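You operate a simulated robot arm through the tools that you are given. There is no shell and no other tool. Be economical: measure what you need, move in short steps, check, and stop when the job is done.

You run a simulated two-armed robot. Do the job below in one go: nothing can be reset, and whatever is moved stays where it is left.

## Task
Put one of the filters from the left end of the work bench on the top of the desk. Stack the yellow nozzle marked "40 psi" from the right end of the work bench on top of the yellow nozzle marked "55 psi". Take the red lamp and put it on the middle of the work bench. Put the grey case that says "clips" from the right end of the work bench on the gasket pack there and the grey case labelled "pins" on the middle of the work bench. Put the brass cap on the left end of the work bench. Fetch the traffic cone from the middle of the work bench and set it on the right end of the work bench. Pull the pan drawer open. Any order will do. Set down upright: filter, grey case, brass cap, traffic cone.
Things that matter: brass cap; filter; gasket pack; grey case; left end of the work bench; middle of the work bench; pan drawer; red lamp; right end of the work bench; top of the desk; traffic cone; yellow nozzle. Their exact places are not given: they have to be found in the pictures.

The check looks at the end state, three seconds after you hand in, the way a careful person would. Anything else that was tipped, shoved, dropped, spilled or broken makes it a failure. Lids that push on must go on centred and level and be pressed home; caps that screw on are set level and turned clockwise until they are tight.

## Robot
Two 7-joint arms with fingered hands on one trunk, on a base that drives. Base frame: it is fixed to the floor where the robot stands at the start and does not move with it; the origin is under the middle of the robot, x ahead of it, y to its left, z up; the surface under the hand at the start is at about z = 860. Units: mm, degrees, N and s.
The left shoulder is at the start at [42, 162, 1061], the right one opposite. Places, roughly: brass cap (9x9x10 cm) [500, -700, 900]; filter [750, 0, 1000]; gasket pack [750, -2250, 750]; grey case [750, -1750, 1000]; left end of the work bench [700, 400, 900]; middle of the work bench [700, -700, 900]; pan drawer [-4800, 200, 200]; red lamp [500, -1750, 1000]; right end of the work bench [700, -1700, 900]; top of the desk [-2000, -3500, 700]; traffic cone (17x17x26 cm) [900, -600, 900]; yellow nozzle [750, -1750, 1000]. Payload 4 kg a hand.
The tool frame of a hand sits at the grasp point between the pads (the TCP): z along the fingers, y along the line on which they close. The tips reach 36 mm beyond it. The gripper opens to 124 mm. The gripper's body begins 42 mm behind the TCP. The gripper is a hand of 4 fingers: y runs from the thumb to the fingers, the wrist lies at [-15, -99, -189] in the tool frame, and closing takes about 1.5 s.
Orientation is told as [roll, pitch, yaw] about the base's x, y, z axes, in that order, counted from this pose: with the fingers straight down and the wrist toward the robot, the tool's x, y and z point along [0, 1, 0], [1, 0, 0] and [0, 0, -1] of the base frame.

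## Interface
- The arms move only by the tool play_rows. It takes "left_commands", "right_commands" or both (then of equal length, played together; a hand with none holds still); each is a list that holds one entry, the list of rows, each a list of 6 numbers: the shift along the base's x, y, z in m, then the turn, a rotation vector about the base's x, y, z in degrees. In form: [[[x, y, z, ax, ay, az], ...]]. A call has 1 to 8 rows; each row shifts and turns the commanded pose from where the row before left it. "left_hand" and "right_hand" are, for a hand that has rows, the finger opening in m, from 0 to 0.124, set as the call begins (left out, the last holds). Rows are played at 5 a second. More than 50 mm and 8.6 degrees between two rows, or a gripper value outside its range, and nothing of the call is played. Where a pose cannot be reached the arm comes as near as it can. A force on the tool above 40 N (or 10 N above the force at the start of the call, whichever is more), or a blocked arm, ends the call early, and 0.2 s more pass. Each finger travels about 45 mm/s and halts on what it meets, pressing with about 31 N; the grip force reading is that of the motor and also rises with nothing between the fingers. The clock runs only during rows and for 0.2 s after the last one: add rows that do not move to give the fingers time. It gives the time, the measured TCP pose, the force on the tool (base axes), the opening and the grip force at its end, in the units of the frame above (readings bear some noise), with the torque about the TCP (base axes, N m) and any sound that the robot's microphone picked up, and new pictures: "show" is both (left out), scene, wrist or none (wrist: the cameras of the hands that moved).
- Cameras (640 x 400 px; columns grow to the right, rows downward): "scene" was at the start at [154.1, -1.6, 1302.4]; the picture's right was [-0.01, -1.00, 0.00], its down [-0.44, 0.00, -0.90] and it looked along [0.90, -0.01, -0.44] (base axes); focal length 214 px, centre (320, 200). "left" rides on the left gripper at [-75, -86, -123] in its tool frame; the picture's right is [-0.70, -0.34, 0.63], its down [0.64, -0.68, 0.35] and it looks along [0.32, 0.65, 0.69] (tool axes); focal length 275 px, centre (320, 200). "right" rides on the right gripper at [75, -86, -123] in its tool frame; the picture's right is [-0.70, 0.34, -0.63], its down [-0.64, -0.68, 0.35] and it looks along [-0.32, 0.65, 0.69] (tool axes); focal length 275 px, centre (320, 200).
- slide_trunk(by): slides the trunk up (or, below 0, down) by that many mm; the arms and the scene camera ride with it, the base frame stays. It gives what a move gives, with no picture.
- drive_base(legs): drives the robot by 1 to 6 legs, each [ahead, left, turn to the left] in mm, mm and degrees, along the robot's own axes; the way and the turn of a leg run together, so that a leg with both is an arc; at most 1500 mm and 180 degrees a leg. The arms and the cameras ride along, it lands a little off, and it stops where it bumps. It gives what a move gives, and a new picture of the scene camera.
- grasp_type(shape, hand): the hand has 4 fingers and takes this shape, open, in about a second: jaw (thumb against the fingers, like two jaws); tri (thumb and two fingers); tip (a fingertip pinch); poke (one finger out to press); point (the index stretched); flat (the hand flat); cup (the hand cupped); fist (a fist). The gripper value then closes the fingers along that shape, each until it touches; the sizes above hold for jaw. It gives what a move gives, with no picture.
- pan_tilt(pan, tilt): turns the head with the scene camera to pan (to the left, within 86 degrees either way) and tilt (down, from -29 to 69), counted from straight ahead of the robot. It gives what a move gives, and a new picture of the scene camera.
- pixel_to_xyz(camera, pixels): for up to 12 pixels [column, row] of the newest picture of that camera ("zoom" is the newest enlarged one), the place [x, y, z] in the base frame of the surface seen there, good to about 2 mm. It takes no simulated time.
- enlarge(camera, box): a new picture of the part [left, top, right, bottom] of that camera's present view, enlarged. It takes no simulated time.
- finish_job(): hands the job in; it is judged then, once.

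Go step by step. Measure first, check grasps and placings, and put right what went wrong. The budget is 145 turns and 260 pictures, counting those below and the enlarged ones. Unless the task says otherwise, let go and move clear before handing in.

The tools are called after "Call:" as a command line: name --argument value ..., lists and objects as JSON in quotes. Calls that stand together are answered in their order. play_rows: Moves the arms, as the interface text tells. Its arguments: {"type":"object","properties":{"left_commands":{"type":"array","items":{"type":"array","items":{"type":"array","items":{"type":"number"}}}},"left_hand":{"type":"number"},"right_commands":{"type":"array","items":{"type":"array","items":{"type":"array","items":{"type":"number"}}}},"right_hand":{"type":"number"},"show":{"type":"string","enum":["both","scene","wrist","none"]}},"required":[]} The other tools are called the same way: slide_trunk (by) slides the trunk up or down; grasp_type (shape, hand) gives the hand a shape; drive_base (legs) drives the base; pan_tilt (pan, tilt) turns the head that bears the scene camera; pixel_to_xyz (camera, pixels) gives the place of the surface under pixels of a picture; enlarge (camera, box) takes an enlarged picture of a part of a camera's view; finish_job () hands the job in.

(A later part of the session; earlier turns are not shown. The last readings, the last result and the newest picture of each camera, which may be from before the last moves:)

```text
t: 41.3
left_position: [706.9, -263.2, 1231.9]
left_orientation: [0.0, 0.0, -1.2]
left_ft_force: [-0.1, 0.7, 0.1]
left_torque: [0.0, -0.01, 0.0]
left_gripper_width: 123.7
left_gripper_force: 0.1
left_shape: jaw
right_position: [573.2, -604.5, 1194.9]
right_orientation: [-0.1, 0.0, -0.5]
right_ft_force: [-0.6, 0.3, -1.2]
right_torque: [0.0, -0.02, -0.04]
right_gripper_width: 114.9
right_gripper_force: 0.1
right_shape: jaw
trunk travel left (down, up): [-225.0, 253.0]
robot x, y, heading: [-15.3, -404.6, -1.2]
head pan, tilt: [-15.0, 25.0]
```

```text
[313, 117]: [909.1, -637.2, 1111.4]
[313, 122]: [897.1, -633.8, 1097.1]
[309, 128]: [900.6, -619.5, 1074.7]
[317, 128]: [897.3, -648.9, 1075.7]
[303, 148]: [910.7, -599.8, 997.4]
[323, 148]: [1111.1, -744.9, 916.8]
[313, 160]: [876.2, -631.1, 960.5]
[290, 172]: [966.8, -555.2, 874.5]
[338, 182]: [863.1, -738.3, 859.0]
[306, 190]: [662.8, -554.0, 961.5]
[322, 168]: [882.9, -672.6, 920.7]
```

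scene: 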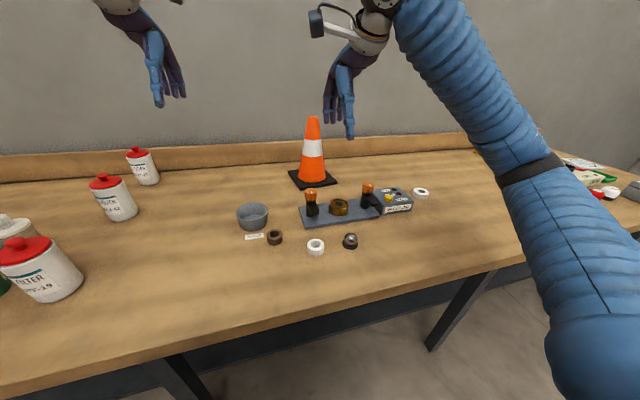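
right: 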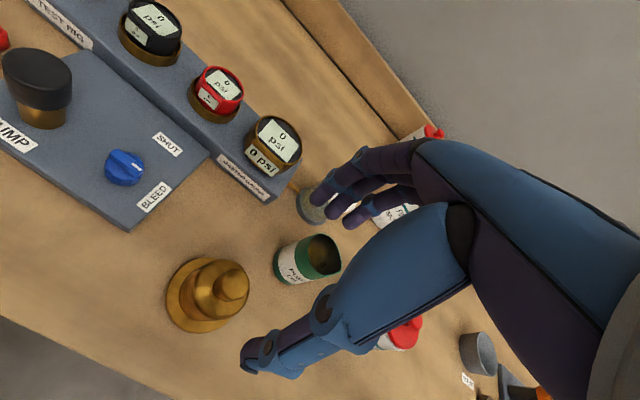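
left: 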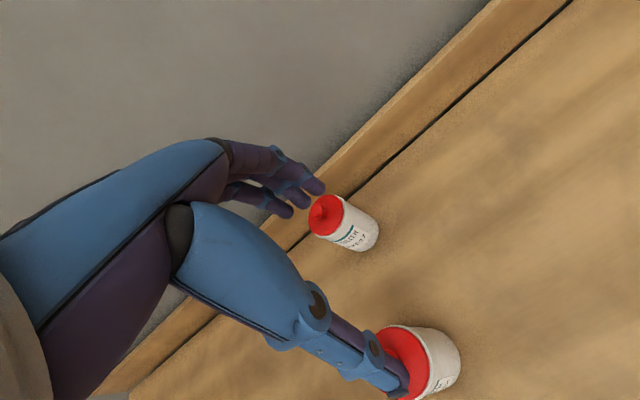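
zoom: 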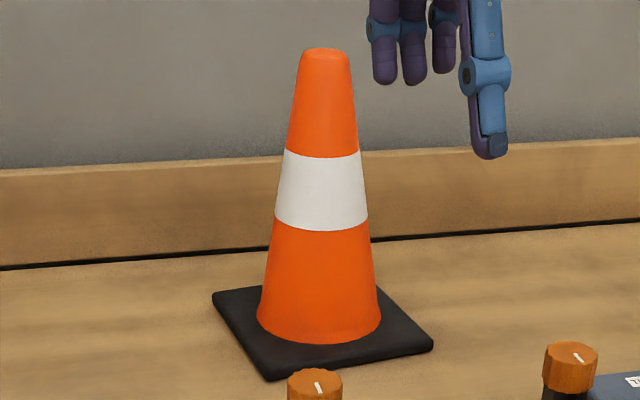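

The cone's axis is near (920,-635), its top is about 1118, and it's about 45 mm wide there. I'll move the hand over it at z≈1190.

Call:
play_rows --right_commands '[[[0.043, -0.004, 0, 0, 0, 0], [0.043, -0.004, 0, 0, 0, 0], [0.043, -0.004, 0, 0, 0, 0], [0.043, -0.004, 0, 0, 0, 0], [0.043, -0.004, 0, 0, 0, 0], [0.043, -0.004, 0, 0, 0, 0], [0.043, -0.004, 0, 0, 0, 0], [0.043, -0.004, 0, 0, 0, 0]]]'

```text
t: 43.1
left_position: [706.8, -262.3, 1231.9]
left_orientation: [-0.1, 0.1, -1.2]
left_ft_force: [0.6, 0.5, -0.4]
left_torque: [0.02, -0.01, -0.01]
left_gripper_width: 123.6
left_gripper_force: 0.0
left_shape: jaw
right_position: [920.5, -637.7, 1191.9]
right_orientation: [-0.1, 0.0, -0.6]
right_ft_force: [-0.1, -0.1, -0.1]
right_torque: [0.0, 0.0, 0.01]
right_gripper_width: 114.5
right_gripper_force: 0.0
right_shape: jaw
trunk travel left (down, up): [-225.0, 253.0]
robot x, y, heading: [-14.1, -403.2, -1.2]
head pan, tilt: [-15.0, 25.0]
```

scene: 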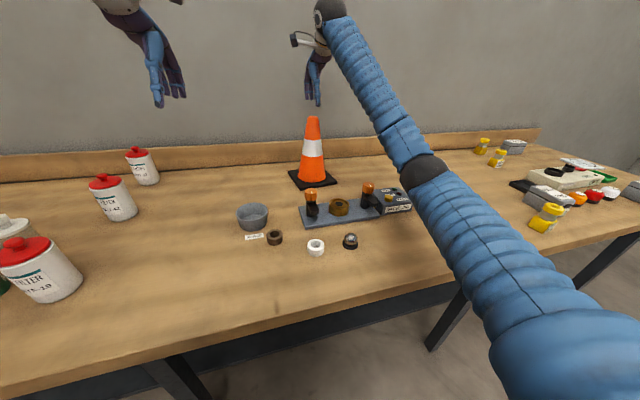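
right: 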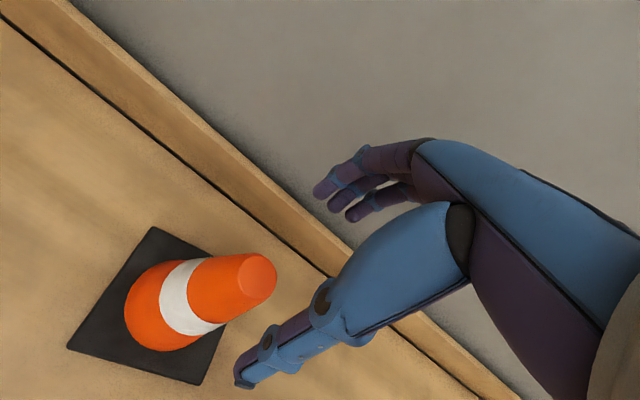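

I'm over the cone. I'll check the top centre at (257,277) in the wrist view.

Call:
pixel_to_xyz --camera "right" --pixels '[[257, 277], [240, 262], [271, 290], [245, 292], [268, 262], [240, 385]]'

```text
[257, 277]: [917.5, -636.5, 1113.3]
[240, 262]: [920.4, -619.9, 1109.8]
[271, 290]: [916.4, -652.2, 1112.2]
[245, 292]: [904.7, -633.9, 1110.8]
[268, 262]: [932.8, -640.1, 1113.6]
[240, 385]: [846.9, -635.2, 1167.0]
```

The top centre is (918,-637,1113) and the hand is aligned over it. I'll lower to z≈1083 and close.

Call:
play_rows --right_commands '[[[-0.002, 0, -0.03, 0, 0, 0], [0, 0, -0.04, 0, 0, 0], [0, 0, -0.039, 0, 0, 0], [0, 0, 0, 0, 0, 0]]]' --show "none"

Call:
play_rows --right_commands '[[[0, 0, 0, 0, 0, 0], [0, 0, 0, 0, 0, 0], [0, 0, 0, 0, 0, 0], [0, 0, 0, 0, 0, 0], [0, 0, 0, 0, 0, 0], [0, 0, 0, 0, 0, 0], [0, 0, 0, 0, 0, 0], [0, 0, 0, 0, 0, 0]]]' --right_hand 0.0

```text
t: 44.1
left_position: [708.1, -262.9, 1232.5]
left_orientation: [0.0, 0.0, -1.2]
left_ft_force: [-0.5, -0.3, 0.4]
left_torque: [0.03, -0.01, -0.04]
left_gripper_width: 123.8
left_gripper_force: 0.1
left_shape: jaw
right_position: [915.4, -635.6, 1084.3]
right_orientation: [-0.1, 0.0, -0.5]
right_ft_force: [0.1, 0.3, 1.1]
right_torque: [-0.02, -0.02, -0.01]
right_gripper_width: 114.6
right_gripper_force: 0.0
right_shape: jaw
trunk travel left (down, up): [-225.0, 253.0]
robot x, y, heading: [-16.7, -405.2, -1.2]
head pan, tilt: [-15.0, 25.0]
```

```text
t: 45.9
left_position: [706.5, -262.3, 1232.9]
left_orientation: [0.0, -0.1, -1.2]
left_ft_force: [0.4, 0.1, -0.4]
left_torque: [0.03, 0.0, 0.0]
left_gripper_width: 123.9
left_gripper_force: 0.1
left_shape: jaw
right_position: [915.4, -636.4, 1084.8]
right_orientation: [-0.2, -0.1, -0.6]
right_ft_force: [-3.9, 0.6, 5.0]
right_torque: [0.01, -0.38, 0.0]
right_gripper_width: 74.0
right_gripper_force: 31.3
right_shape: jaw
trunk travel left (down, up): [-225.0, 253.0]
robot x, y, heading: [-14.2, -400.2, -1.2]
head pan, tilt: [-15.0, 25.0]
```

scene: 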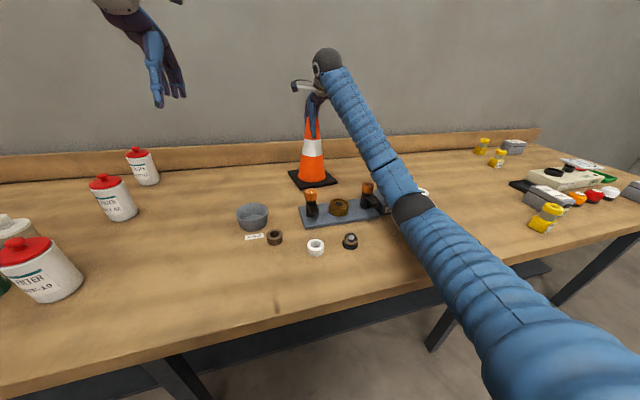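
right: 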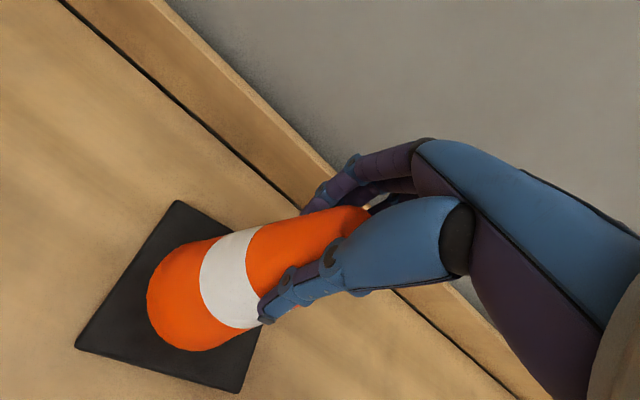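

The cone is gripped at 74 mm. I'll lift it about 200 mm and draw it back a little.

Call:
play_rows --right_commands '[[[0, 0, 0.03, 0, 0, 0], [0, 0, 0.03, 0, 0, 0], [0, 0, 0.035, 0, 0, 0], [0, 0, 0.035, 0, 0, 0], [-0.03, 0, 0.035, 0, 0, 0], [-0.03, 0, 0.035, 0, 0, 0], [-0.04, 0, 0, 0, 0, 0], [-0.04, 0, 0, 0, 0, 0]]]'

```text
t: 47.7
left_position: [706.6, -262.2, 1232.9]
left_orientation: [0.0, 0.0, -1.0]
left_ft_force: [0.0, 0.6, 0.4]
left_torque: [-0.01, -0.04, 0.05]
left_gripper_width: 124.0
left_gripper_force: 0.1
left_shape: jaw
right_position: [776.3, -637.9, 1284.3]
right_orientation: [-0.1, 0.0, -0.6]
right_ft_force: [0.1, 0.1, -4.6]
right_torque: [-0.02, -0.19, 0.0]
right_gripper_width: 74.3
right_gripper_force: 30.5
right_shape: jaw
trunk travel left (down, up): [-225.0, 253.0]
robot x, y, heading: [-15.0, -405.2, -1.3]
head pan, tilt: [-15.0, 25.0]
```

scene: 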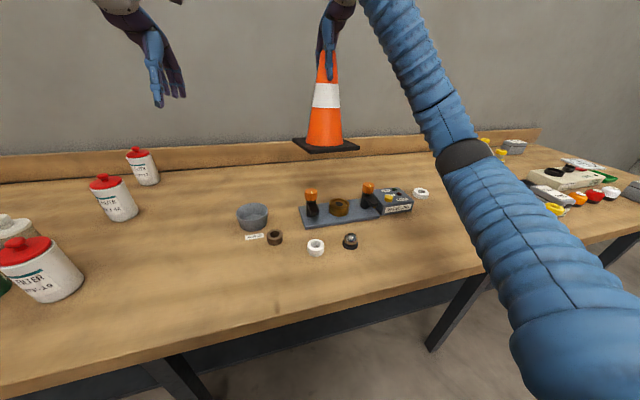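
right: 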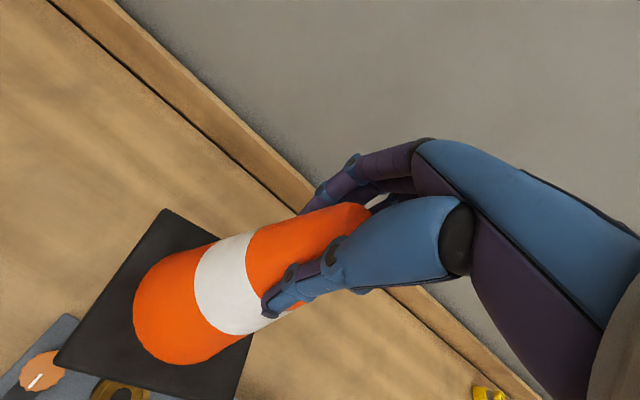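

The cone is held level. I'll drive right 900 mm and look at the right end.

Call:
drive_base --legs '[[-30, -880, 1.2]]'

Call:
pan_tilt --pan -25 --tilt 32

```text
t: 52.4
left_position: [667.0, -1120.6, 1230.9]
left_orientation: [0.0, 0.1, 0.1]
left_ft_force: [-0.8, -0.4, -0.1]
left_torque: [0.01, -0.02, -0.01]
left_gripper_width: 124.0
left_gripper_force: 0.0
left_shape: jaw
right_position: [744.0, -1494.7, 1284.1]
right_orientation: [-0.1, 0.0, 0.6]
right_ft_force: [0.6, 0.3, -5.3]
right_torque: [0.05, -0.03, -0.01]
right_gripper_width: 74.0
right_gripper_force: 30.8
right_shape: jaw
trunk travel left (down, up): [-225.0, 253.0]
robot x, y, heading: [-53.4, -1274.5, 0.2]
head pan, tilt: [-15.0, 25.0]
```

scene: 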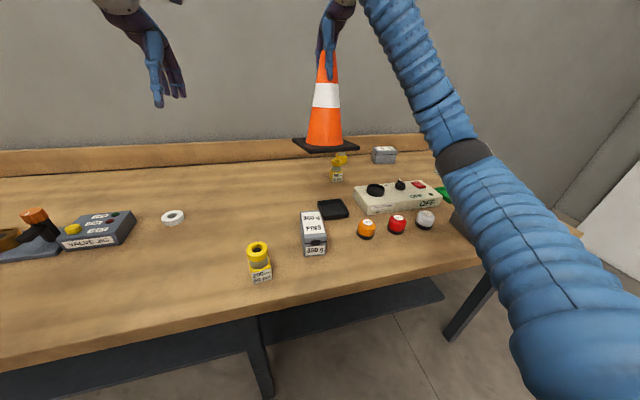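

```text
t: 53.1
left_position: [666.5, -1120.8, 1231.6]
left_orientation: [-0.1, 0.0, 0.1]
left_ft_force: [0.0, -0.8, -0.1]
left_torque: [-0.01, -0.01, -0.02]
left_gripper_width: 123.6
left_gripper_force: 0.1
left_shape: jaw
right_position: [744.6, -1493.1, 1283.2]
right_orientation: [-0.1, 0.0, 0.6]
right_ft_force: [0.6, 0.4, -6.5]
right_torque: [-0.01, -0.1, 0.02]
right_gripper_width: 74.1
right_gripper_force: 30.9
right_shape: jaw
trunk travel left (down, up): [-225.0, 253.0]
robot x, y, heading: [-49.5, -1271.9, 0.1]
head pan, tilt: [-25.0, 32.0]
```

scene: 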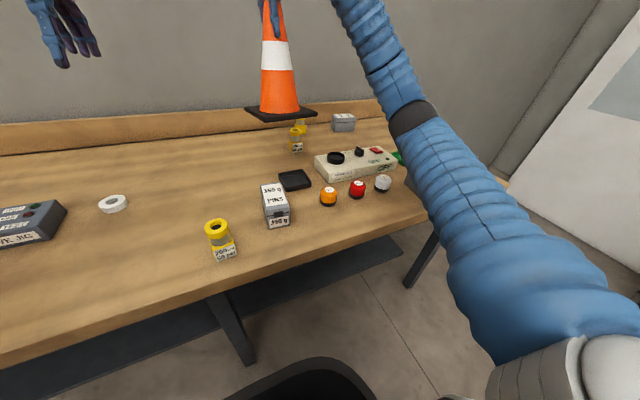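

The right end shows a case labelled at (275,205), a nozzle at (220,238), red, orange and white lamps at (357,187), and a box beyond. I'll enlarge and measure.

Call:
enlarge --camera "scene" --box '[190, 105, 430, 265]'

Call:
pixel_to_xyz --camera "scene" --pixels '[[218, 227], [222, 250], [275, 195], [278, 215], [293, 180], [328, 195], [357, 187], [382, 182], [335, 165], [297, 140], [343, 122], [200, 170]]'

```text
2.50 times, centred on (310, 185) of scene
```

zoom: 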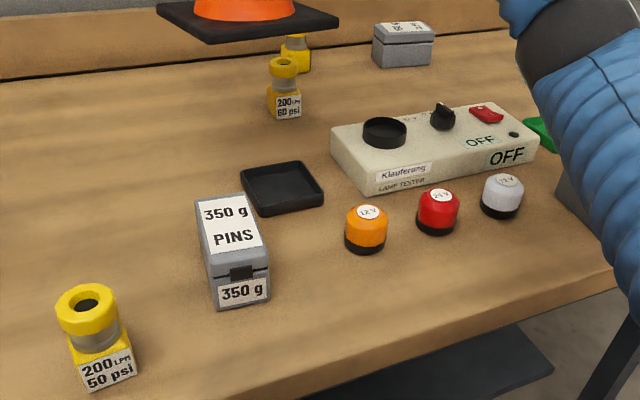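

```text
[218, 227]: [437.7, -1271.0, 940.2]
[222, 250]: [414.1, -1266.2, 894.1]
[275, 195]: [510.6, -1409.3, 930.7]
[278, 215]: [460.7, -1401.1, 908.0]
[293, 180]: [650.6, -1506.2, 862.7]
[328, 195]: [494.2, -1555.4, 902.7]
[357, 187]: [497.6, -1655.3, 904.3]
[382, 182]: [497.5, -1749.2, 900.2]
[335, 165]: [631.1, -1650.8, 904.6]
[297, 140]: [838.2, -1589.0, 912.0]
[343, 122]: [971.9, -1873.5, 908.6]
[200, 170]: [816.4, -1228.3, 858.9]
```

The pins case sits at (500,-1405), and the patch around (870,-1400) is free. I'll move the cone there and lower it to TCP z≈1085.

Call:
play_rows --right_commands '[[[0.032, 0.024, 0, 0, 0, 0], [0.032, 0.023, 0, 0, 0, 0], [0.032, 0.023, 0, 0, 0, 0], [0.03, 0.023, 0, 0, 0, 0], [0, 0, -0.045, 0, 0, 0], [0, 0, -0.045, 0, 0, 0], [0, 0, -0.045, 0, 0, 0], [0, 0, 0, 0, 0, 0]]]' --show "scene"

Call:
play_rows --right_commands '[[[0, 0, -0.03, 0, 0, 0], [0, 0, -0.02, 0, 0, 0], [0, 0, -0.005, 0, 0, 0], [0, 0, -0.004, 0, 0, 0], [0, 0, -0.003, 0, 0, 0], [0, 0, 0, 0, 0, 0]]]'

```text
t: 54.9
left_position: [665.9, -1120.3, 1231.9]
left_orientation: [-0.1, -0.1, 0.1]
left_ft_force: [-0.3, -1.2, -0.2]
left_torque: [0.01, -0.01, -0.01]
left_gripper_width: 123.7
left_gripper_force: 0.1
left_shape: jaw
right_position: [867.6, -1401.0, 1150.0]
right_orientation: [-0.1, -0.1, 0.6]
right_ft_force: [-0.3, 0.3, -5.8]
right_torque: [-0.03, -0.08, 0.03]
right_gripper_width: 74.1
right_gripper_force: 31.7
right_shape: jaw
trunk travel left (down, up): [-225.0, 253.0]
robot x, y, heading: [-54.6, -1278.1, 0.1]
head pan, tilt: [-25.0, 32.0]
```

scene: 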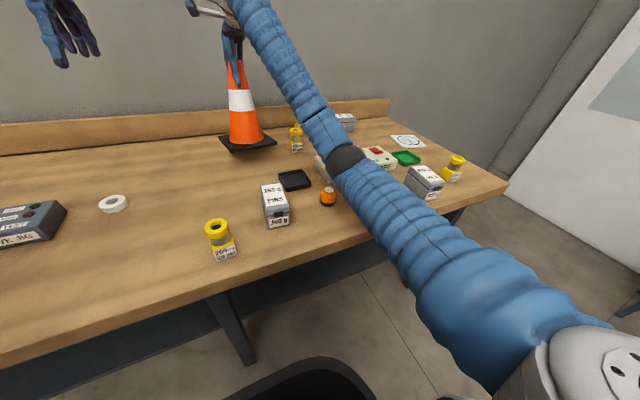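

```text
t: 56.3
left_position: [661.0, -1118.6, 1236.0]
left_orientation: [-0.2, -0.2, 0.1]
left_ft_force: [0.3, 0.0, 0.6]
left_torque: [-0.01, -0.02, 0.0]
left_gripper_width: 123.8
left_gripper_force: 0.1
left_shape: jaw
right_position: [864.5, -1399.7, 1099.4]
right_orientation: [-0.1, -0.8, 0.6]
right_ft_force: [-0.2, -0.1, -5.5]
right_torque: [0.06, -0.05, 0.0]
right_gripper_width: 73.8
right_gripper_force: 31.1
right_shape: jaw
trunk travel left (down, up): [-225.0, 253.0]
robot x, y, heading: [-53.5, -1276.5, 0.2]
head pan, tilt: [-25.0, 32.0]
```

scene: 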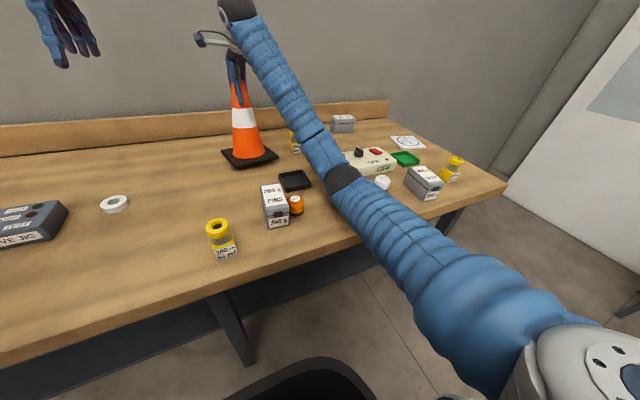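
right: 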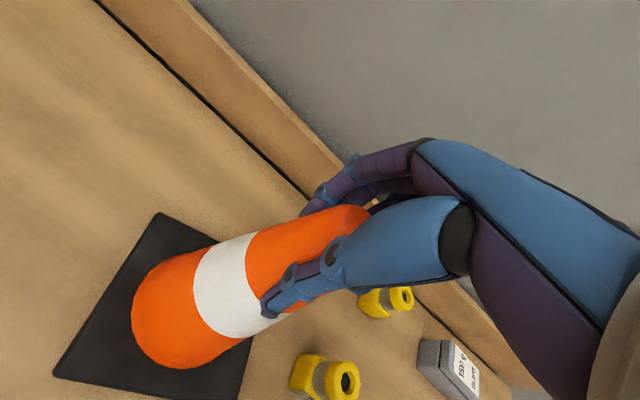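

The elbow at (345,180) has swept the orange lamp from (328,195) to (296,205). I'll lift straight back up at once and assess.

Call:
play_rows --right_commands '[[[0, 0, 0.03, 0, 0, 0], [0, 0, 0.045, 0, 0, 0], [0, 0, 0.045, 0, 0, 0], [0, 0, 0.045, 0, 0, 0], [0, 0, 0.03, 0, 0, 0], [-0.04, 0, 0, 0, 0, 0], [-0.04, 0, 0, 0, 0, 0]]]' --show "scene"

Call:
enlarge --camera "scene" --box '[190, 105, 510, 265]'

```text
t: 57.9
left_position: [663.8, -1120.0, 1232.9]
left_orientation: [0.0, -0.1, 0.1]
left_ft_force: [0.2, 0.1, 0.1]
left_torque: [-0.03, -0.04, 0.01]
left_gripper_width: 123.7
left_gripper_force: 0.1
left_shape: jaw
right_position: [788.3, -1400.2, 1284.7]
right_orientation: [-0.2, -0.1, 0.7]
right_ft_force: [0.3, 0.1, -6.3]
right_torque: [-0.06, -0.19, -0.03]
right_gripper_width: 74.0
right_gripper_force: 30.5
right_shape: jaw
trunk travel left (down, up): [-225.0, 253.0]
robot x, y, heading: [-51.8, -1277.2, 0.2]
head pan, tilt: [-25.0, 32.0]
```

scene: 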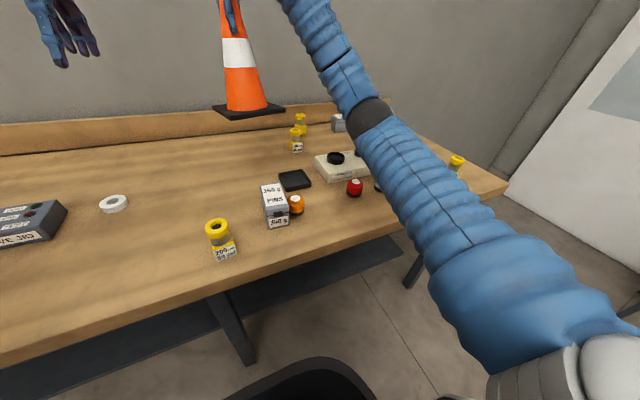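

```text
2.00 times, centred on (350, 185) of scene
```

zoom: 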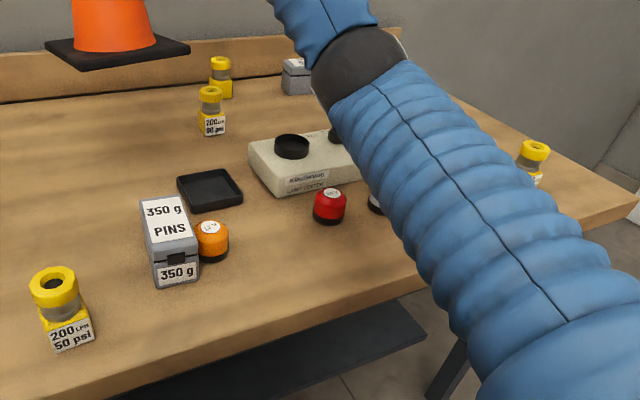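

The orange lamp is upright beside the pins case at (296,205), and I'll put it back later. The elbow hangs too low, so I'll raise the trunk 200 mm and then lower the cone from there.

Call:
slide_trunk --by 200

Call:
play_rows --right_commands '[[[0.04, 0, -0.03, 0, 0, 0], [0.04, 0, -0.03, 0, 0, 0], [0, 0, -0.048, 0, 0, 0], [0, 0, -0.048, 0, 0, 0], [0, 0, -0.048, 0, 0, 0], [0, 0, -0.048, 0, 0, 0], [0, 0, 0, 0, 0, 0]]]' --show "scene"

```text
t: 60.0
left_position: [667.6, -1120.4, 1431.5]
left_orientation: [-0.1, 0.1, 0.0]
left_ft_force: [0.6, -1.0, -0.6]
left_torque: [0.01, 0.02, -0.04]
left_gripper_width: 123.8
left_gripper_force: 0.1
left_shape: jaw
right_position: [790.1, -1400.6, 1480.6]
right_orientation: [-0.2, 0.0, 0.6]
right_ft_force: [0.3, 0.9, -6.7]
right_torque: [0.0, -0.06, -0.02]
right_gripper_width: 73.3
right_gripper_force: 31.2
right_shape: jaw
trunk travel left (down, up): [-425.0, 53.0]
robot x, y, heading: [-52.4, -1275.3, 0.0]
head pan, tilt: [-25.0, 32.0]
```

```text
t: 61.6
left_position: [665.8, -1120.1, 1432.4]
left_orientation: [0.0, 0.0, 0.1]
left_ft_force: [0.2, -0.6, 0.8]
left_torque: [0.06, -0.01, 0.02]
left_gripper_width: 123.8
left_gripper_force: 0.0
left_shape: jaw
right_position: [870.3, -1401.0, 1229.6]
right_orientation: [0.0, 0.0, 0.7]
right_ft_force: [-0.3, 1.0, -7.1]
right_torque: [0.0, -0.04, 0.01]
right_gripper_width: 73.6
right_gripper_force: 30.9
right_shape: jaw
trunk travel left (down, up): [-425.0, 53.0]
robot x, y, heading: [-52.5, -1278.0, -0.1]
head pan, tilt: [-25.0, 32.0]
```

scene: 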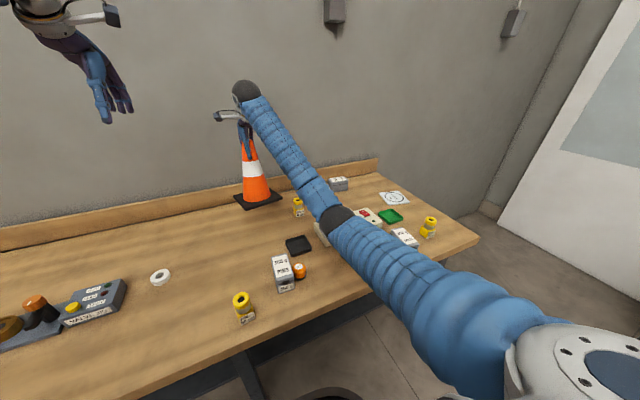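

I'll check the elbow's height at (337,220) before lowering further.

Call:
pixel_to_xyz --camera "scene" --pixels '[[337, 220], [380, 260], [300, 165], [337, 185], [395, 237], [430, 222], [390, 215]]'

```text
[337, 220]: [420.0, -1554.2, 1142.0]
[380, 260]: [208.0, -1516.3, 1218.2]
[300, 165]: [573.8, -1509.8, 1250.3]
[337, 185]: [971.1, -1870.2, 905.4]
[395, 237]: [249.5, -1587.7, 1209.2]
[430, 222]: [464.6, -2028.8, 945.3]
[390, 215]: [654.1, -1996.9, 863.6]
```

The elbow top is at 1142. I'll raise the trunk another 50 mm, then lower the cone in steps, watching it.

Call:
slide_trunk --by 50

Call:
play_rows --right_commands '[[[0, 0, -0.048, 0, 0, 0], [0, 0, -0.048, 0, 0, 0], [0, 0, -0.03, 0, 0, 0], [0, 0, 0, 0, 0, 0]]]' --show "scene"

Call:
pixel_to_xyz --camera "scene" --pixels '[[337, 220], [337, 226], [345, 214], [325, 205]]'

```text
t: 62.6
left_position: [667.5, -1120.3, 1482.1]
left_orientation: [0.0, 0.1, 0.1]
left_ft_force: [0.9, -0.5, -0.3]
left_torque: [0.0, 0.01, 0.0]
left_gripper_width: 123.9
left_gripper_force: 0.2
left_shape: jaw
right_position: [870.9, -1401.2, 1278.0]
right_orientation: [-0.1, 0.1, 0.6]
right_ft_force: [0.3, 0.9, -6.6]
right_torque: [0.03, -0.07, 0.02]
right_gripper_width: 73.6
right_gripper_force: 30.8
right_shape: jaw
trunk travel left (down, up): [-475.0, 3.0]
robot x, y, heading: [-52.6, -1276.3, 0.1]
head pan, tilt: [-25.0, 32.0]
```

```text
t: 63.6
left_position: [666.8, -1120.1, 1481.1]
left_orientation: [0.0, 0.1, 0.1]
left_ft_force: [-0.8, 0.1, -0.3]
left_torque: [0.01, 0.02, 0.02]
left_gripper_width: 123.6
left_gripper_force: 0.2
left_shape: jaw
right_position: [870.2, -1401.6, 1155.0]
right_orientation: [0.0, -0.1, 0.6]
right_ft_force: [0.3, 0.2, -6.1]
right_torque: [0.02, -0.09, 0.0]
right_gripper_width: 73.7
right_gripper_force: 31.1
right_shape: jaw
trunk travel left (down, up): [-475.0, 3.0]
robot x, y, heading: [-57.4, -1279.3, -0.0]
head pan, tilt: [-25.0, 32.0]
```

scene: 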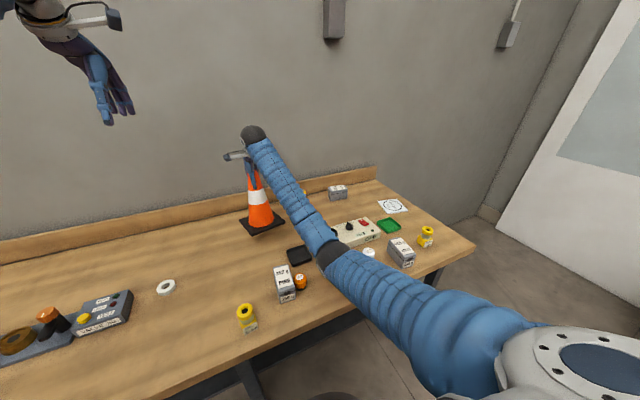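

```text
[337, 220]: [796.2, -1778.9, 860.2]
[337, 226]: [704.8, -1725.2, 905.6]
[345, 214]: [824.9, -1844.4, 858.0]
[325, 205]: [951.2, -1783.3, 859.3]
```

Call:
pixel_to_xyz --camera "scene" --pixels '[[328, 258], [340, 268], [320, 245], [350, 290], [302, 284]]'

Call:
enlarge --camera "scene" --box '[270, 210, 430, 310]'

```text
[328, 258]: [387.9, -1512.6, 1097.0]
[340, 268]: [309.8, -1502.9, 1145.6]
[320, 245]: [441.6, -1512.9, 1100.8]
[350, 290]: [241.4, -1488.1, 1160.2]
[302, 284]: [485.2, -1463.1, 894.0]
```

```text
4.00 times, centred on (350, 260) of scene
```

zoom: 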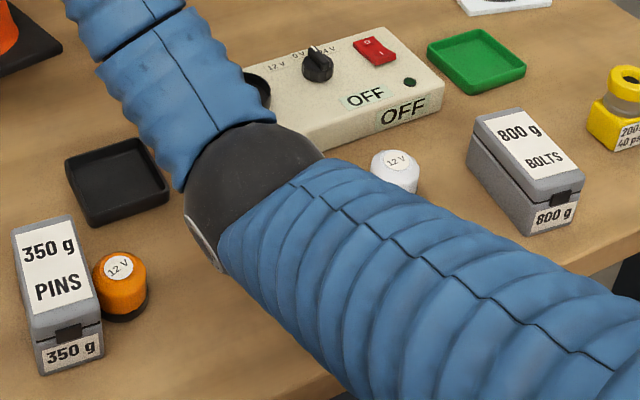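

The elbow's underside is at about 985 and the lamps reach only about 905, so I can go on lowering in small steps.

Call:
play_rows --right_commands '[[[0, 0, -0.03, 0, 0, 0], [0, 0, -0.025, 0, 0, 0], [0, 0, 0, 0, 0, 0]]]' --show "scene"

Call:
play_rows --right_commands '[[[0, 0, -0.005, 0, 0, 0], [0, 0, -0.005, 0, 0, 0], [0, 0, -0.004, 0, 0, 0], [0, 0, 0, 0, 0, 0]]]'

```text
t: 64.4
left_position: [666.2, -1119.8, 1481.5]
left_orientation: [0.0, 0.1, 0.1]
left_ft_force: [0.3, 0.3, -0.6]
left_torque: [-0.01, 0.0, -0.02]
left_gripper_width: 123.7
left_gripper_force: 0.0
left_shape: jaw
right_position: [870.3, -1399.8, 1099.6]
right_orientation: [-0.2, -0.1, 0.6]
right_ft_force: [-0.2, 0.2, -5.0]
right_torque: [0.06, -0.08, -0.03]
right_gripper_width: 73.6
right_gripper_force: 31.2
right_shape: jaw
trunk travel left (down, up): [-475.0, 3.0]
robot x, y, heading: [-55.6, -1277.8, 0.0]
head pan, tilt: [-25.0, 32.0]
```

scene: 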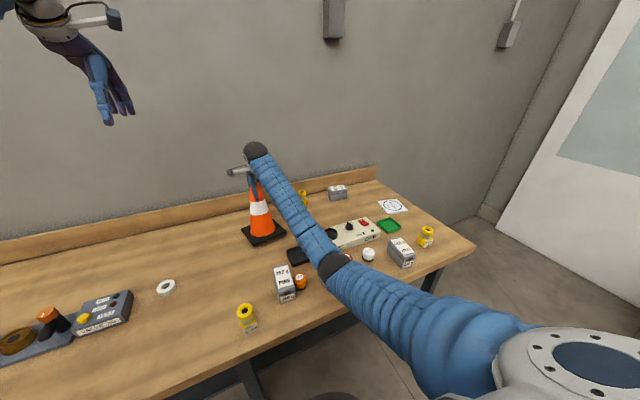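

```text
t: 65.4
left_position: [661.6, -1119.9, 1483.8]
left_orientation: [0.0, -0.1, 0.1]
left_ft_force: [-0.7, 0.8, 0.4]
left_torque: [-0.03, -0.01, -0.02]
left_gripper_width: 123.8
left_gripper_force: 0.0
left_shape: jaw
right_position: [866.0, -1399.5, 1090.5]
right_orientation: [-0.1, -0.3, 0.5]
right_ft_force: [-11.1, -3.4, 32.2]
right_torque: [-0.08, -0.19, -0.07]
right_gripper_width: 73.5
right_gripper_force: 31.3
right_shape: jaw
trunk travel left (down, up): [-475.0, 3.0]
robot x, y, heading: [-55.8, -1275.1, 0.2]
head pan, tilt: [-25.0, 32.0]
```

scene: 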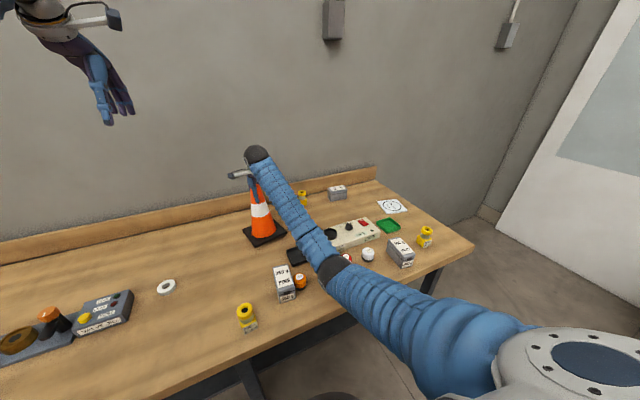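
right: 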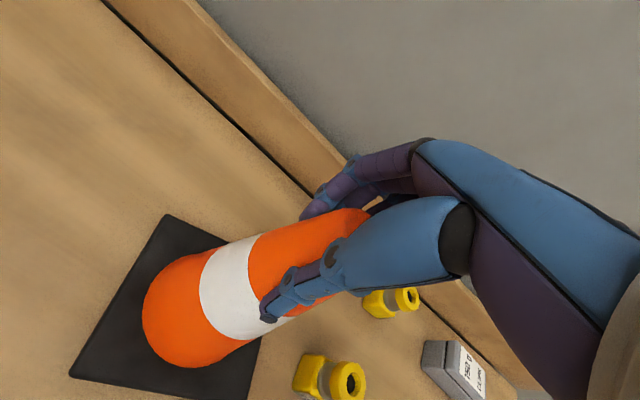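

The cone is on the bench with +32 N on the hand. I'll ease up 4 mm, open, and rise above the tip.

Call:
play_rows --right_commands '[[[0, 0, 0.004, 0, 0, 0], [0, 0, 0, 0, 0, 0], [0, 0, 0, 0, 0, 0], [0, 0, 0, 0, 0, 0], [0, 0, 0.03, 0, 0, 0], [0, 0, 0.045, 0, 0, 0], [0, 0, 0.045, 0, 0, 0], [0, 0, 0.045, 0, 0, 0]]]' --right_hand 0.12

```text
t: 67.2
left_position: [664.3, -1119.7, 1482.7]
left_orientation: [0.0, 0.0, 0.0]
left_ft_force: [-0.5, 0.1, 0.5]
left_torque: [0.03, 0.0, 0.02]
left_gripper_width: 123.7
left_gripper_force: 0.1
left_shape: jaw
right_position: [867.6, -1401.1, 1253.7]
right_orientation: [-0.1, 0.0, 0.6]
right_ft_force: [-0.4, 0.4, -0.2]
right_torque: [0.0, -0.03, -0.01]
right_gripper_width: 119.8
right_gripper_force: 0.1
right_shape: jaw
trunk travel left (down, up): [-475.0, 3.0]
robot x, y, heading: [-55.6, -1277.1, 0.1]
head pan, tilt: [-25.0, 32.0]
```

scene: 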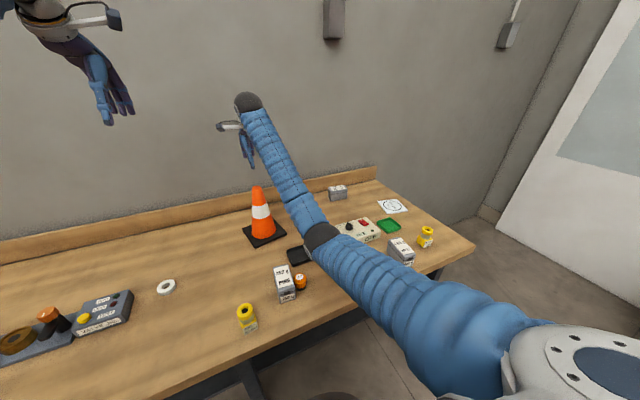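
right: 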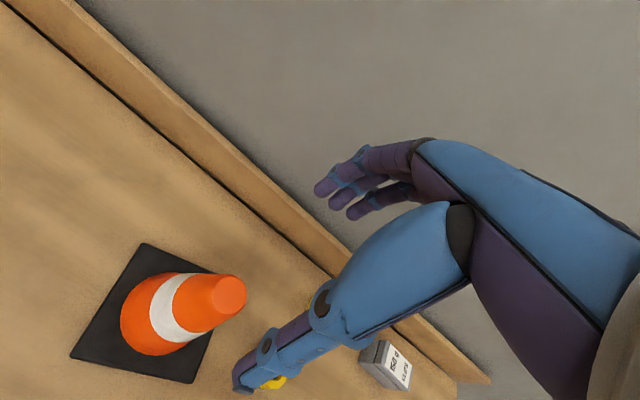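

The cone stands upright on the right end. I'll retract the arm upward and drive right to survey the rest.

Call:
play_rows --right_commands '[[[-0.04, 0, 0.025, 0, 0, 0], [-0.04, 0, 0.025, 0, 0, 0], [-0.04, 0, 0.025, 0, 0, 0], [-0.04, 0, 0.025, 0, 0, 0], [-0.04, 0, 0.025, 0, 0, 0], [-0.04, 0, 0.025, 0, 0, 0]]]' --show "none"

Call:
drive_base --legs '[[-40, -400, 0]]'

Call:
pan_tilt --pan 5 --tilt 42

```text
t: 68.6
left_position: [664.0, -1121.6, 1483.0]
left_orientation: [0.1, -0.2, 0.2]
left_ft_force: [0.2, -1.4, -0.5]
left_torque: [0.06, -0.02, -0.01]
left_gripper_width: 124.0
left_gripper_force: 0.1
left_shape: jaw
right_position: [626.4, -1403.9, 1403.9]
right_orientation: [0.1, -0.2, 0.6]
right_ft_force: [-0.3, -0.4, 0.7]
right_torque: [0.02, -0.02, -0.01]
right_gripper_width: 120.2
right_gripper_force: 0.0
right_shape: jaw
trunk travel left (down, up): [-475.0, 3.0]
robot x, y, heading: [-54.3, -1277.5, -0.0]
head pan, tilt: [-25.0, 32.0]
```

```text
t: 71.1
left_position: [627.4, -1515.2, 1480.9]
left_orientation: [0.0, 0.0, 0.2]
left_ft_force: [0.6, 0.0, 0.4]
left_torque: [0.0, -0.03, 0.0]
left_gripper_width: 123.9
left_gripper_force: 0.0
left_shape: jaw
right_position: [591.4, -1795.5, 1404.6]
right_orientation: [-0.1, 0.0, 1.0]
right_ft_force: [0.4, -0.1, 0.2]
right_torque: [-0.02, 0.04, 0.0]
right_gripper_width: 120.0
right_gripper_force: 0.0
right_shape: jaw
trunk travel left (down, up): [-475.0, 3.0]
robot x, y, heading: [-90.4, -1673.1, 0.1]
head pan, tilt: [-25.0, 32.0]
```

scene: 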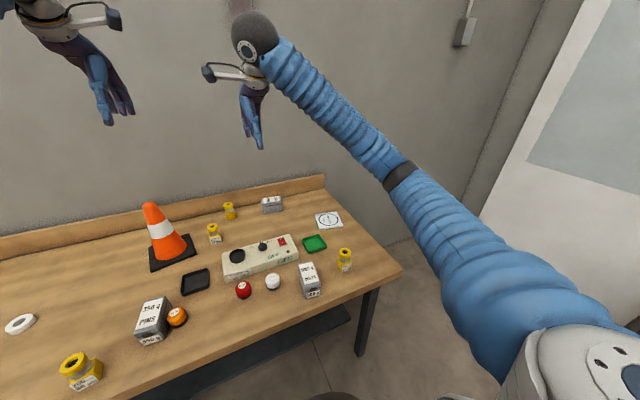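

```text
t: 72.0
left_position: [627.3, -1514.2, 1481.6]
left_orientation: [0.0, 0.0, 0.3]
left_ft_force: [-0.6, -0.3, 0.0]
left_torque: [-0.04, -0.01, -0.01]
left_gripper_width: 123.9
left_gripper_force: 0.1
left_shape: jaw
right_position: [591.4, -1796.3, 1402.6]
right_orientation: [-0.1, 0.0, 0.8]
right_ft_force: [-0.2, 0.3, 0.5]
right_torque: [-0.01, 0.02, 0.05]
right_gripper_width: 119.9
right_gripper_force: 0.0
right_shape: jaw
trunk travel left (down, up): [-475.0, 3.0]
robot x, y, heading: [-93.7, -1674.0, 0.3]
head pan, tilt: [5.0, 42.0]
```

scene: 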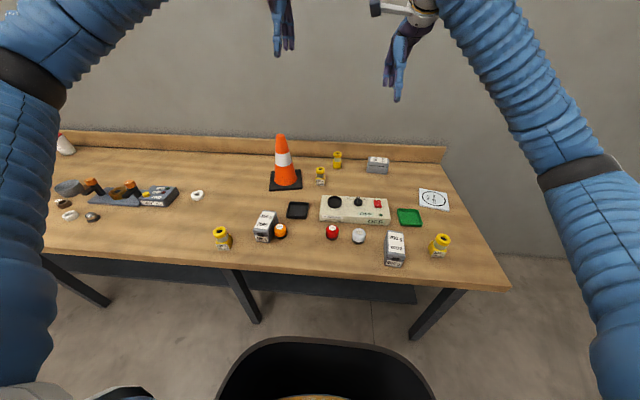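

This gives a full overview of the right end. I'll enlarge to read labels and measure everything.

Call:
enlarge --camera "scene" --box '[200, 140, 360, 255]'

Call:
enlarge --camera "scene" --box '[310, 145, 480, 275]'

Call:
pixel_to_xyz --camera "scene" --pixels '[[221, 232], [222, 246], [320, 170], [337, 154], [377, 160], [440, 238], [434, 199], [395, 240], [265, 220], [281, 228], [332, 228], [358, 232]]'

```text
3.48 times, centred on (280, 198) of scene
```

zoom: 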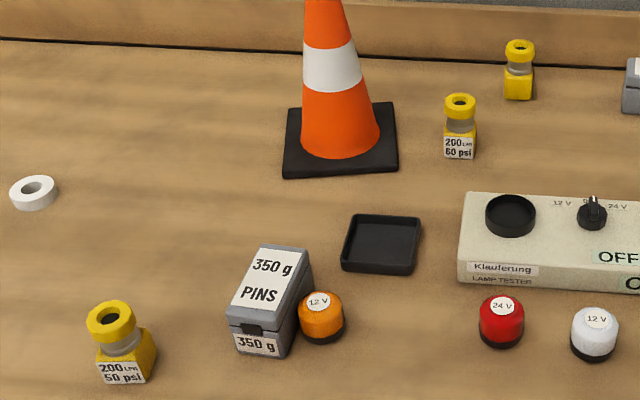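

```text
3.08 times, centred on (395, 210) of scene
```

zoom: 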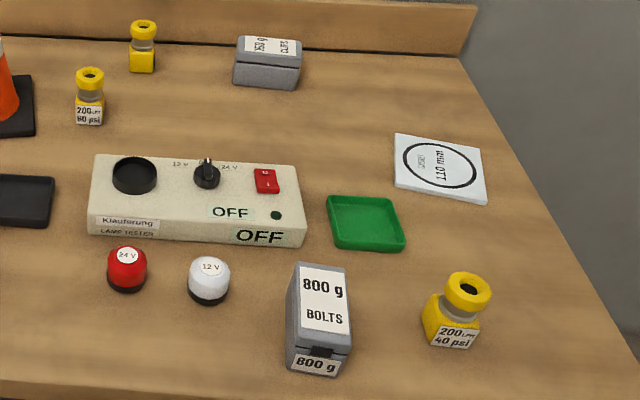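

```text
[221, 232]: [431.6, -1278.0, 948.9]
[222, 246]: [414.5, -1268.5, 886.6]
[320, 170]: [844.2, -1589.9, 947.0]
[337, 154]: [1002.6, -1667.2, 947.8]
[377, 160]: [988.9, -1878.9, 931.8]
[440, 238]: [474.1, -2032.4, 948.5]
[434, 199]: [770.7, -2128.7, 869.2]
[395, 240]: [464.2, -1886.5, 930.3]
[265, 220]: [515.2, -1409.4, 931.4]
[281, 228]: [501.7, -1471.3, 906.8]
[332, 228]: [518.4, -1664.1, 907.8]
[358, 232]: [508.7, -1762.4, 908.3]
```

Nozzle labels: left one maybe 50, middle maybe 60, right one 40, and the back one is unlabelled on this side. I'll zoom in tighter.

Call:
enlarge --camera "scene" --box '[300, 140, 360, 195]'

Call:
enlarge --camera "scene" --box '[205, 220, 245, 256]'

```text
7.27 times, centred on (330, 168) of scene
```

zoom: 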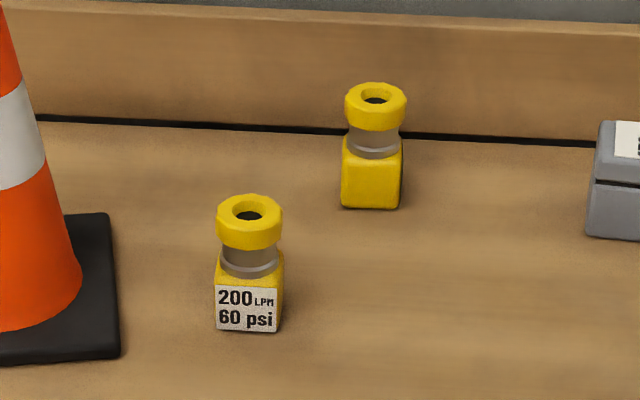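

```text
11.11 times, centred on (225, 238) of scene
```

zoom: 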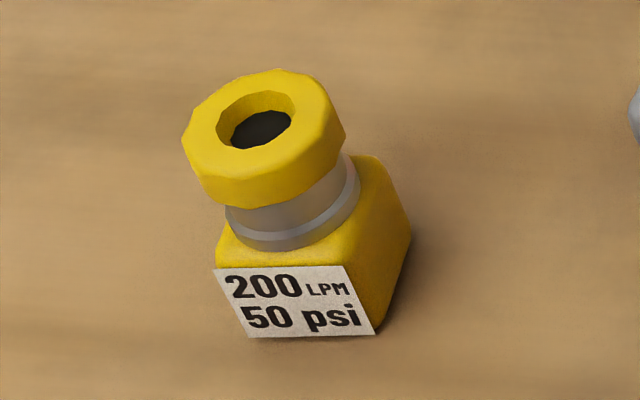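

The left one reads 50 and the middle one 60, so the back one should be 55. I'll verify that with a wrist camera. I'll also measure the base front and the bench edges to know how close I can drive.

Call:
pixel_to_xyz --camera "scene" --pixels '[[320, 338], [300, 345], [320, 262], [320, 150], [320, 140], [320, 156], [310, 390], [420, 350]]'

Call:
pan_tilt --pan 5 --tilt 69

Call:
pixel_to_xyz --camera "scene" --pixels '[[320, 180], [320, 200], [320, 220], [320, 240], [320, 260], [320, 300], [200, 240], [450, 240]]'

```text
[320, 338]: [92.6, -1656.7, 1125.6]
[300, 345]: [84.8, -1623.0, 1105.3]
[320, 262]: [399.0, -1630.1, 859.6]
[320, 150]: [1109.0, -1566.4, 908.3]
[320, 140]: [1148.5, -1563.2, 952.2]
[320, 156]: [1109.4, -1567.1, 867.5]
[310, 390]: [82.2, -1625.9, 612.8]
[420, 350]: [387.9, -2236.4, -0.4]
```

```text
t: 72.9
left_position: [627.7, -1513.6, 1481.9]
left_orientation: [0.0, 0.0, 0.2]
left_ft_force: [-0.5, -0.1, 0.5]
left_torque: [0.01, 0.04, 0.02]
left_gripper_width: 123.8
left_gripper_force: 0.2
left_shape: jaw
right_position: [590.8, -1795.2, 1403.3]
right_orientation: [-0.1, 0.0, 0.8]
right_ft_force: [0.2, 1.0, 0.2]
right_torque: [0.02, 0.02, 0.02]
right_gripper_width: 119.9
right_gripper_force: 0.1
right_shape: jaw
trunk travel left (down, up): [-475.0, 3.0]
robot x, y, heading: [-94.0, -1671.3, 0.1]
head pan, tilt: [5.0, 68.8]
```

scene: 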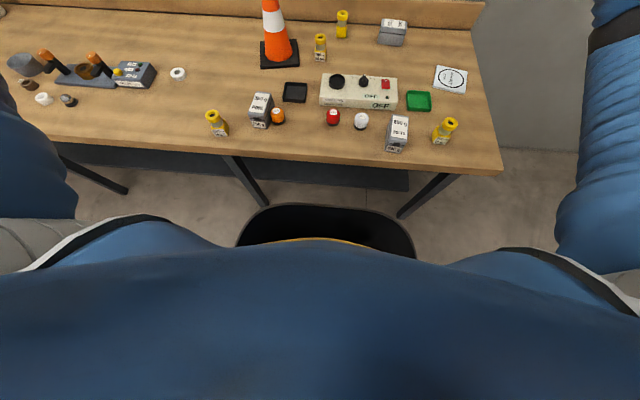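

```text
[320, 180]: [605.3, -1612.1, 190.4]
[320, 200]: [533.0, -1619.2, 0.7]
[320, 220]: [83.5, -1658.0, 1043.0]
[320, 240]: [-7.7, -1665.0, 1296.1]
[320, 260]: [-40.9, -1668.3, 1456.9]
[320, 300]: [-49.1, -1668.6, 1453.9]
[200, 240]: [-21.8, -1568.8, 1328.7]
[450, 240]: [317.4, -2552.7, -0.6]
```

The torso front is 180 mm ahead of its axis and the bench edge is x≈390. The back board is at x≈1109. From y≈-1540 the left hand can take the pins case and the right hand the red lamp, so I'll drive there.

Call:
drive_base --legs '[[-20, 130, 0]]'

Call:
pan_tilt --pan 0 --tilt 50

Call:
enlarge --camera "scene" --box '[240, 140, 440, 265]'

```text
t: 74.2
left_position: [606.4, -1381.3, 1483.4]
left_orientation: [0.0, 0.0, 0.4]
left_ft_force: [0.7, -0.1, 0.5]
left_torque: [-0.01, 0.01, 0.02]
left_gripper_width: 123.9
left_gripper_force: 0.1
left_shape: jaw
right_position: [570.6, -1662.9, 1402.6]
right_orientation: [-0.1, 0.0, 1.0]
right_ft_force: [0.2, -0.3, 0.7]
right_torque: [-0.01, 0.0, -0.01]
right_gripper_width: 120.2
right_gripper_force: 0.0
right_shape: jaw
trunk travel left (down, up): [-475.0, 3.0]
robot x, y, heading: [-115.4, -1538.4, 0.2]
head pan, tilt: [5.0, 68.8]
```

scene: 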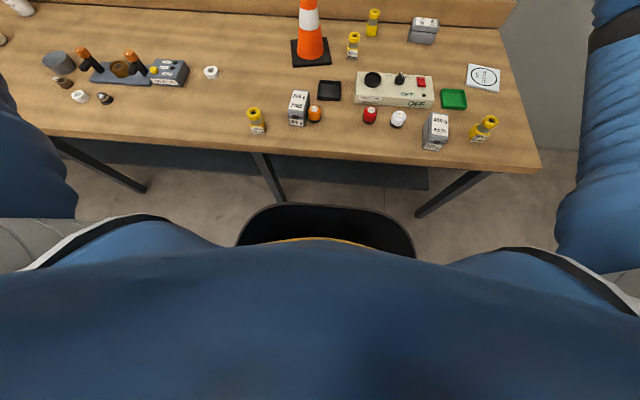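

```text
t: 75.0
left_position: [605.2, -1380.3, 1482.1]
left_orientation: [0.0, -0.1, 0.5]
left_ft_force: [-0.5, 0.0, -0.4]
left_torque: [-0.04, -0.01, -0.02]
left_gripper_width: 123.7
left_gripper_force: 0.0
left_shape: jaw
right_position: [571.1, -1662.1, 1403.1]
right_orientation: [-0.1, 0.0, 1.0]
right_ft_force: [0.5, 0.6, -0.3]
right_torque: [0.02, 0.01, -0.01]
right_gripper_width: 119.7
right_gripper_force: 0.1
right_shape: jaw
trunk travel left (down, up): [-475.0, 3.0]
robot x, y, heading: [-112.3, -1541.7, 0.6]
head pan, tilt: [0.0, 50.0]
```

scene: 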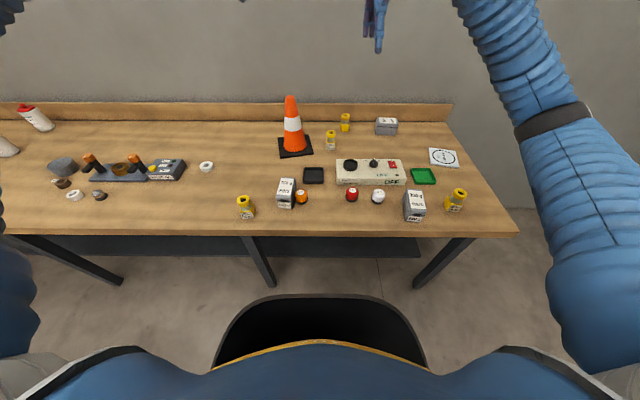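

```text
3.20 times, centred on (340, 202) of scene
```

zoom: 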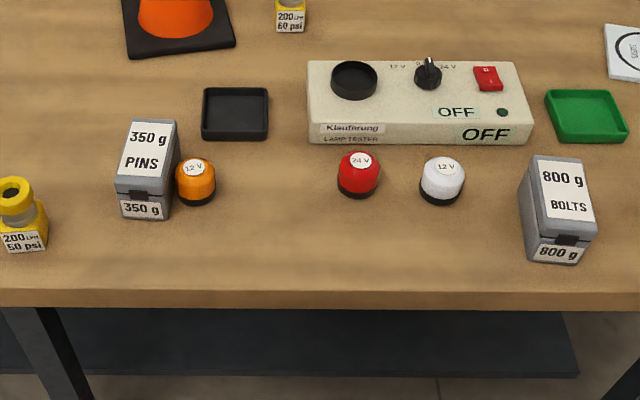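

Call:
pixel_to_xyz --camera "zoom" --pixels '[[361, 162], [355, 152], [337, 177], [380, 175], [357, 194], [360, 144], [360, 133], [132, 122], [176, 124], [117, 190], [170, 192], [140, 220]]'

Call:
pixel_to_xyz --camera "zoom" --pixels '[[194, 168], [442, 168], [197, 205], [441, 206], [215, 183], [464, 177], [420, 175], [177, 185], [175, 150], [176, 205]]'

```text
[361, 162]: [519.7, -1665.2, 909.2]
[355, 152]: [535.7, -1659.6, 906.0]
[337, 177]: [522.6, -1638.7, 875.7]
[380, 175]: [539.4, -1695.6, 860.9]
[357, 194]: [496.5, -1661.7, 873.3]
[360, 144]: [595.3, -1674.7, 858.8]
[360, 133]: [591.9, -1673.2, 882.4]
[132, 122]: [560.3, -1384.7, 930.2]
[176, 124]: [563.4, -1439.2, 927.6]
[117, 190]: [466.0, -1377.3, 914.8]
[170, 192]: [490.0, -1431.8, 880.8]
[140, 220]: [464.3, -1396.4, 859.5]
```

```text
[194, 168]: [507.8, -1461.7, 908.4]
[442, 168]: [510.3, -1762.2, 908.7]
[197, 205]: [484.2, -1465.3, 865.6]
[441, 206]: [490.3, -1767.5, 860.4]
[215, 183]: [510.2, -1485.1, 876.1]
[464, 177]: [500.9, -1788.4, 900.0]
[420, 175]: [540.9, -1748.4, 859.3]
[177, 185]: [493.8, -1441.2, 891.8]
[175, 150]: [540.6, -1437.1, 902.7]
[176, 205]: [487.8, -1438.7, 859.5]
```

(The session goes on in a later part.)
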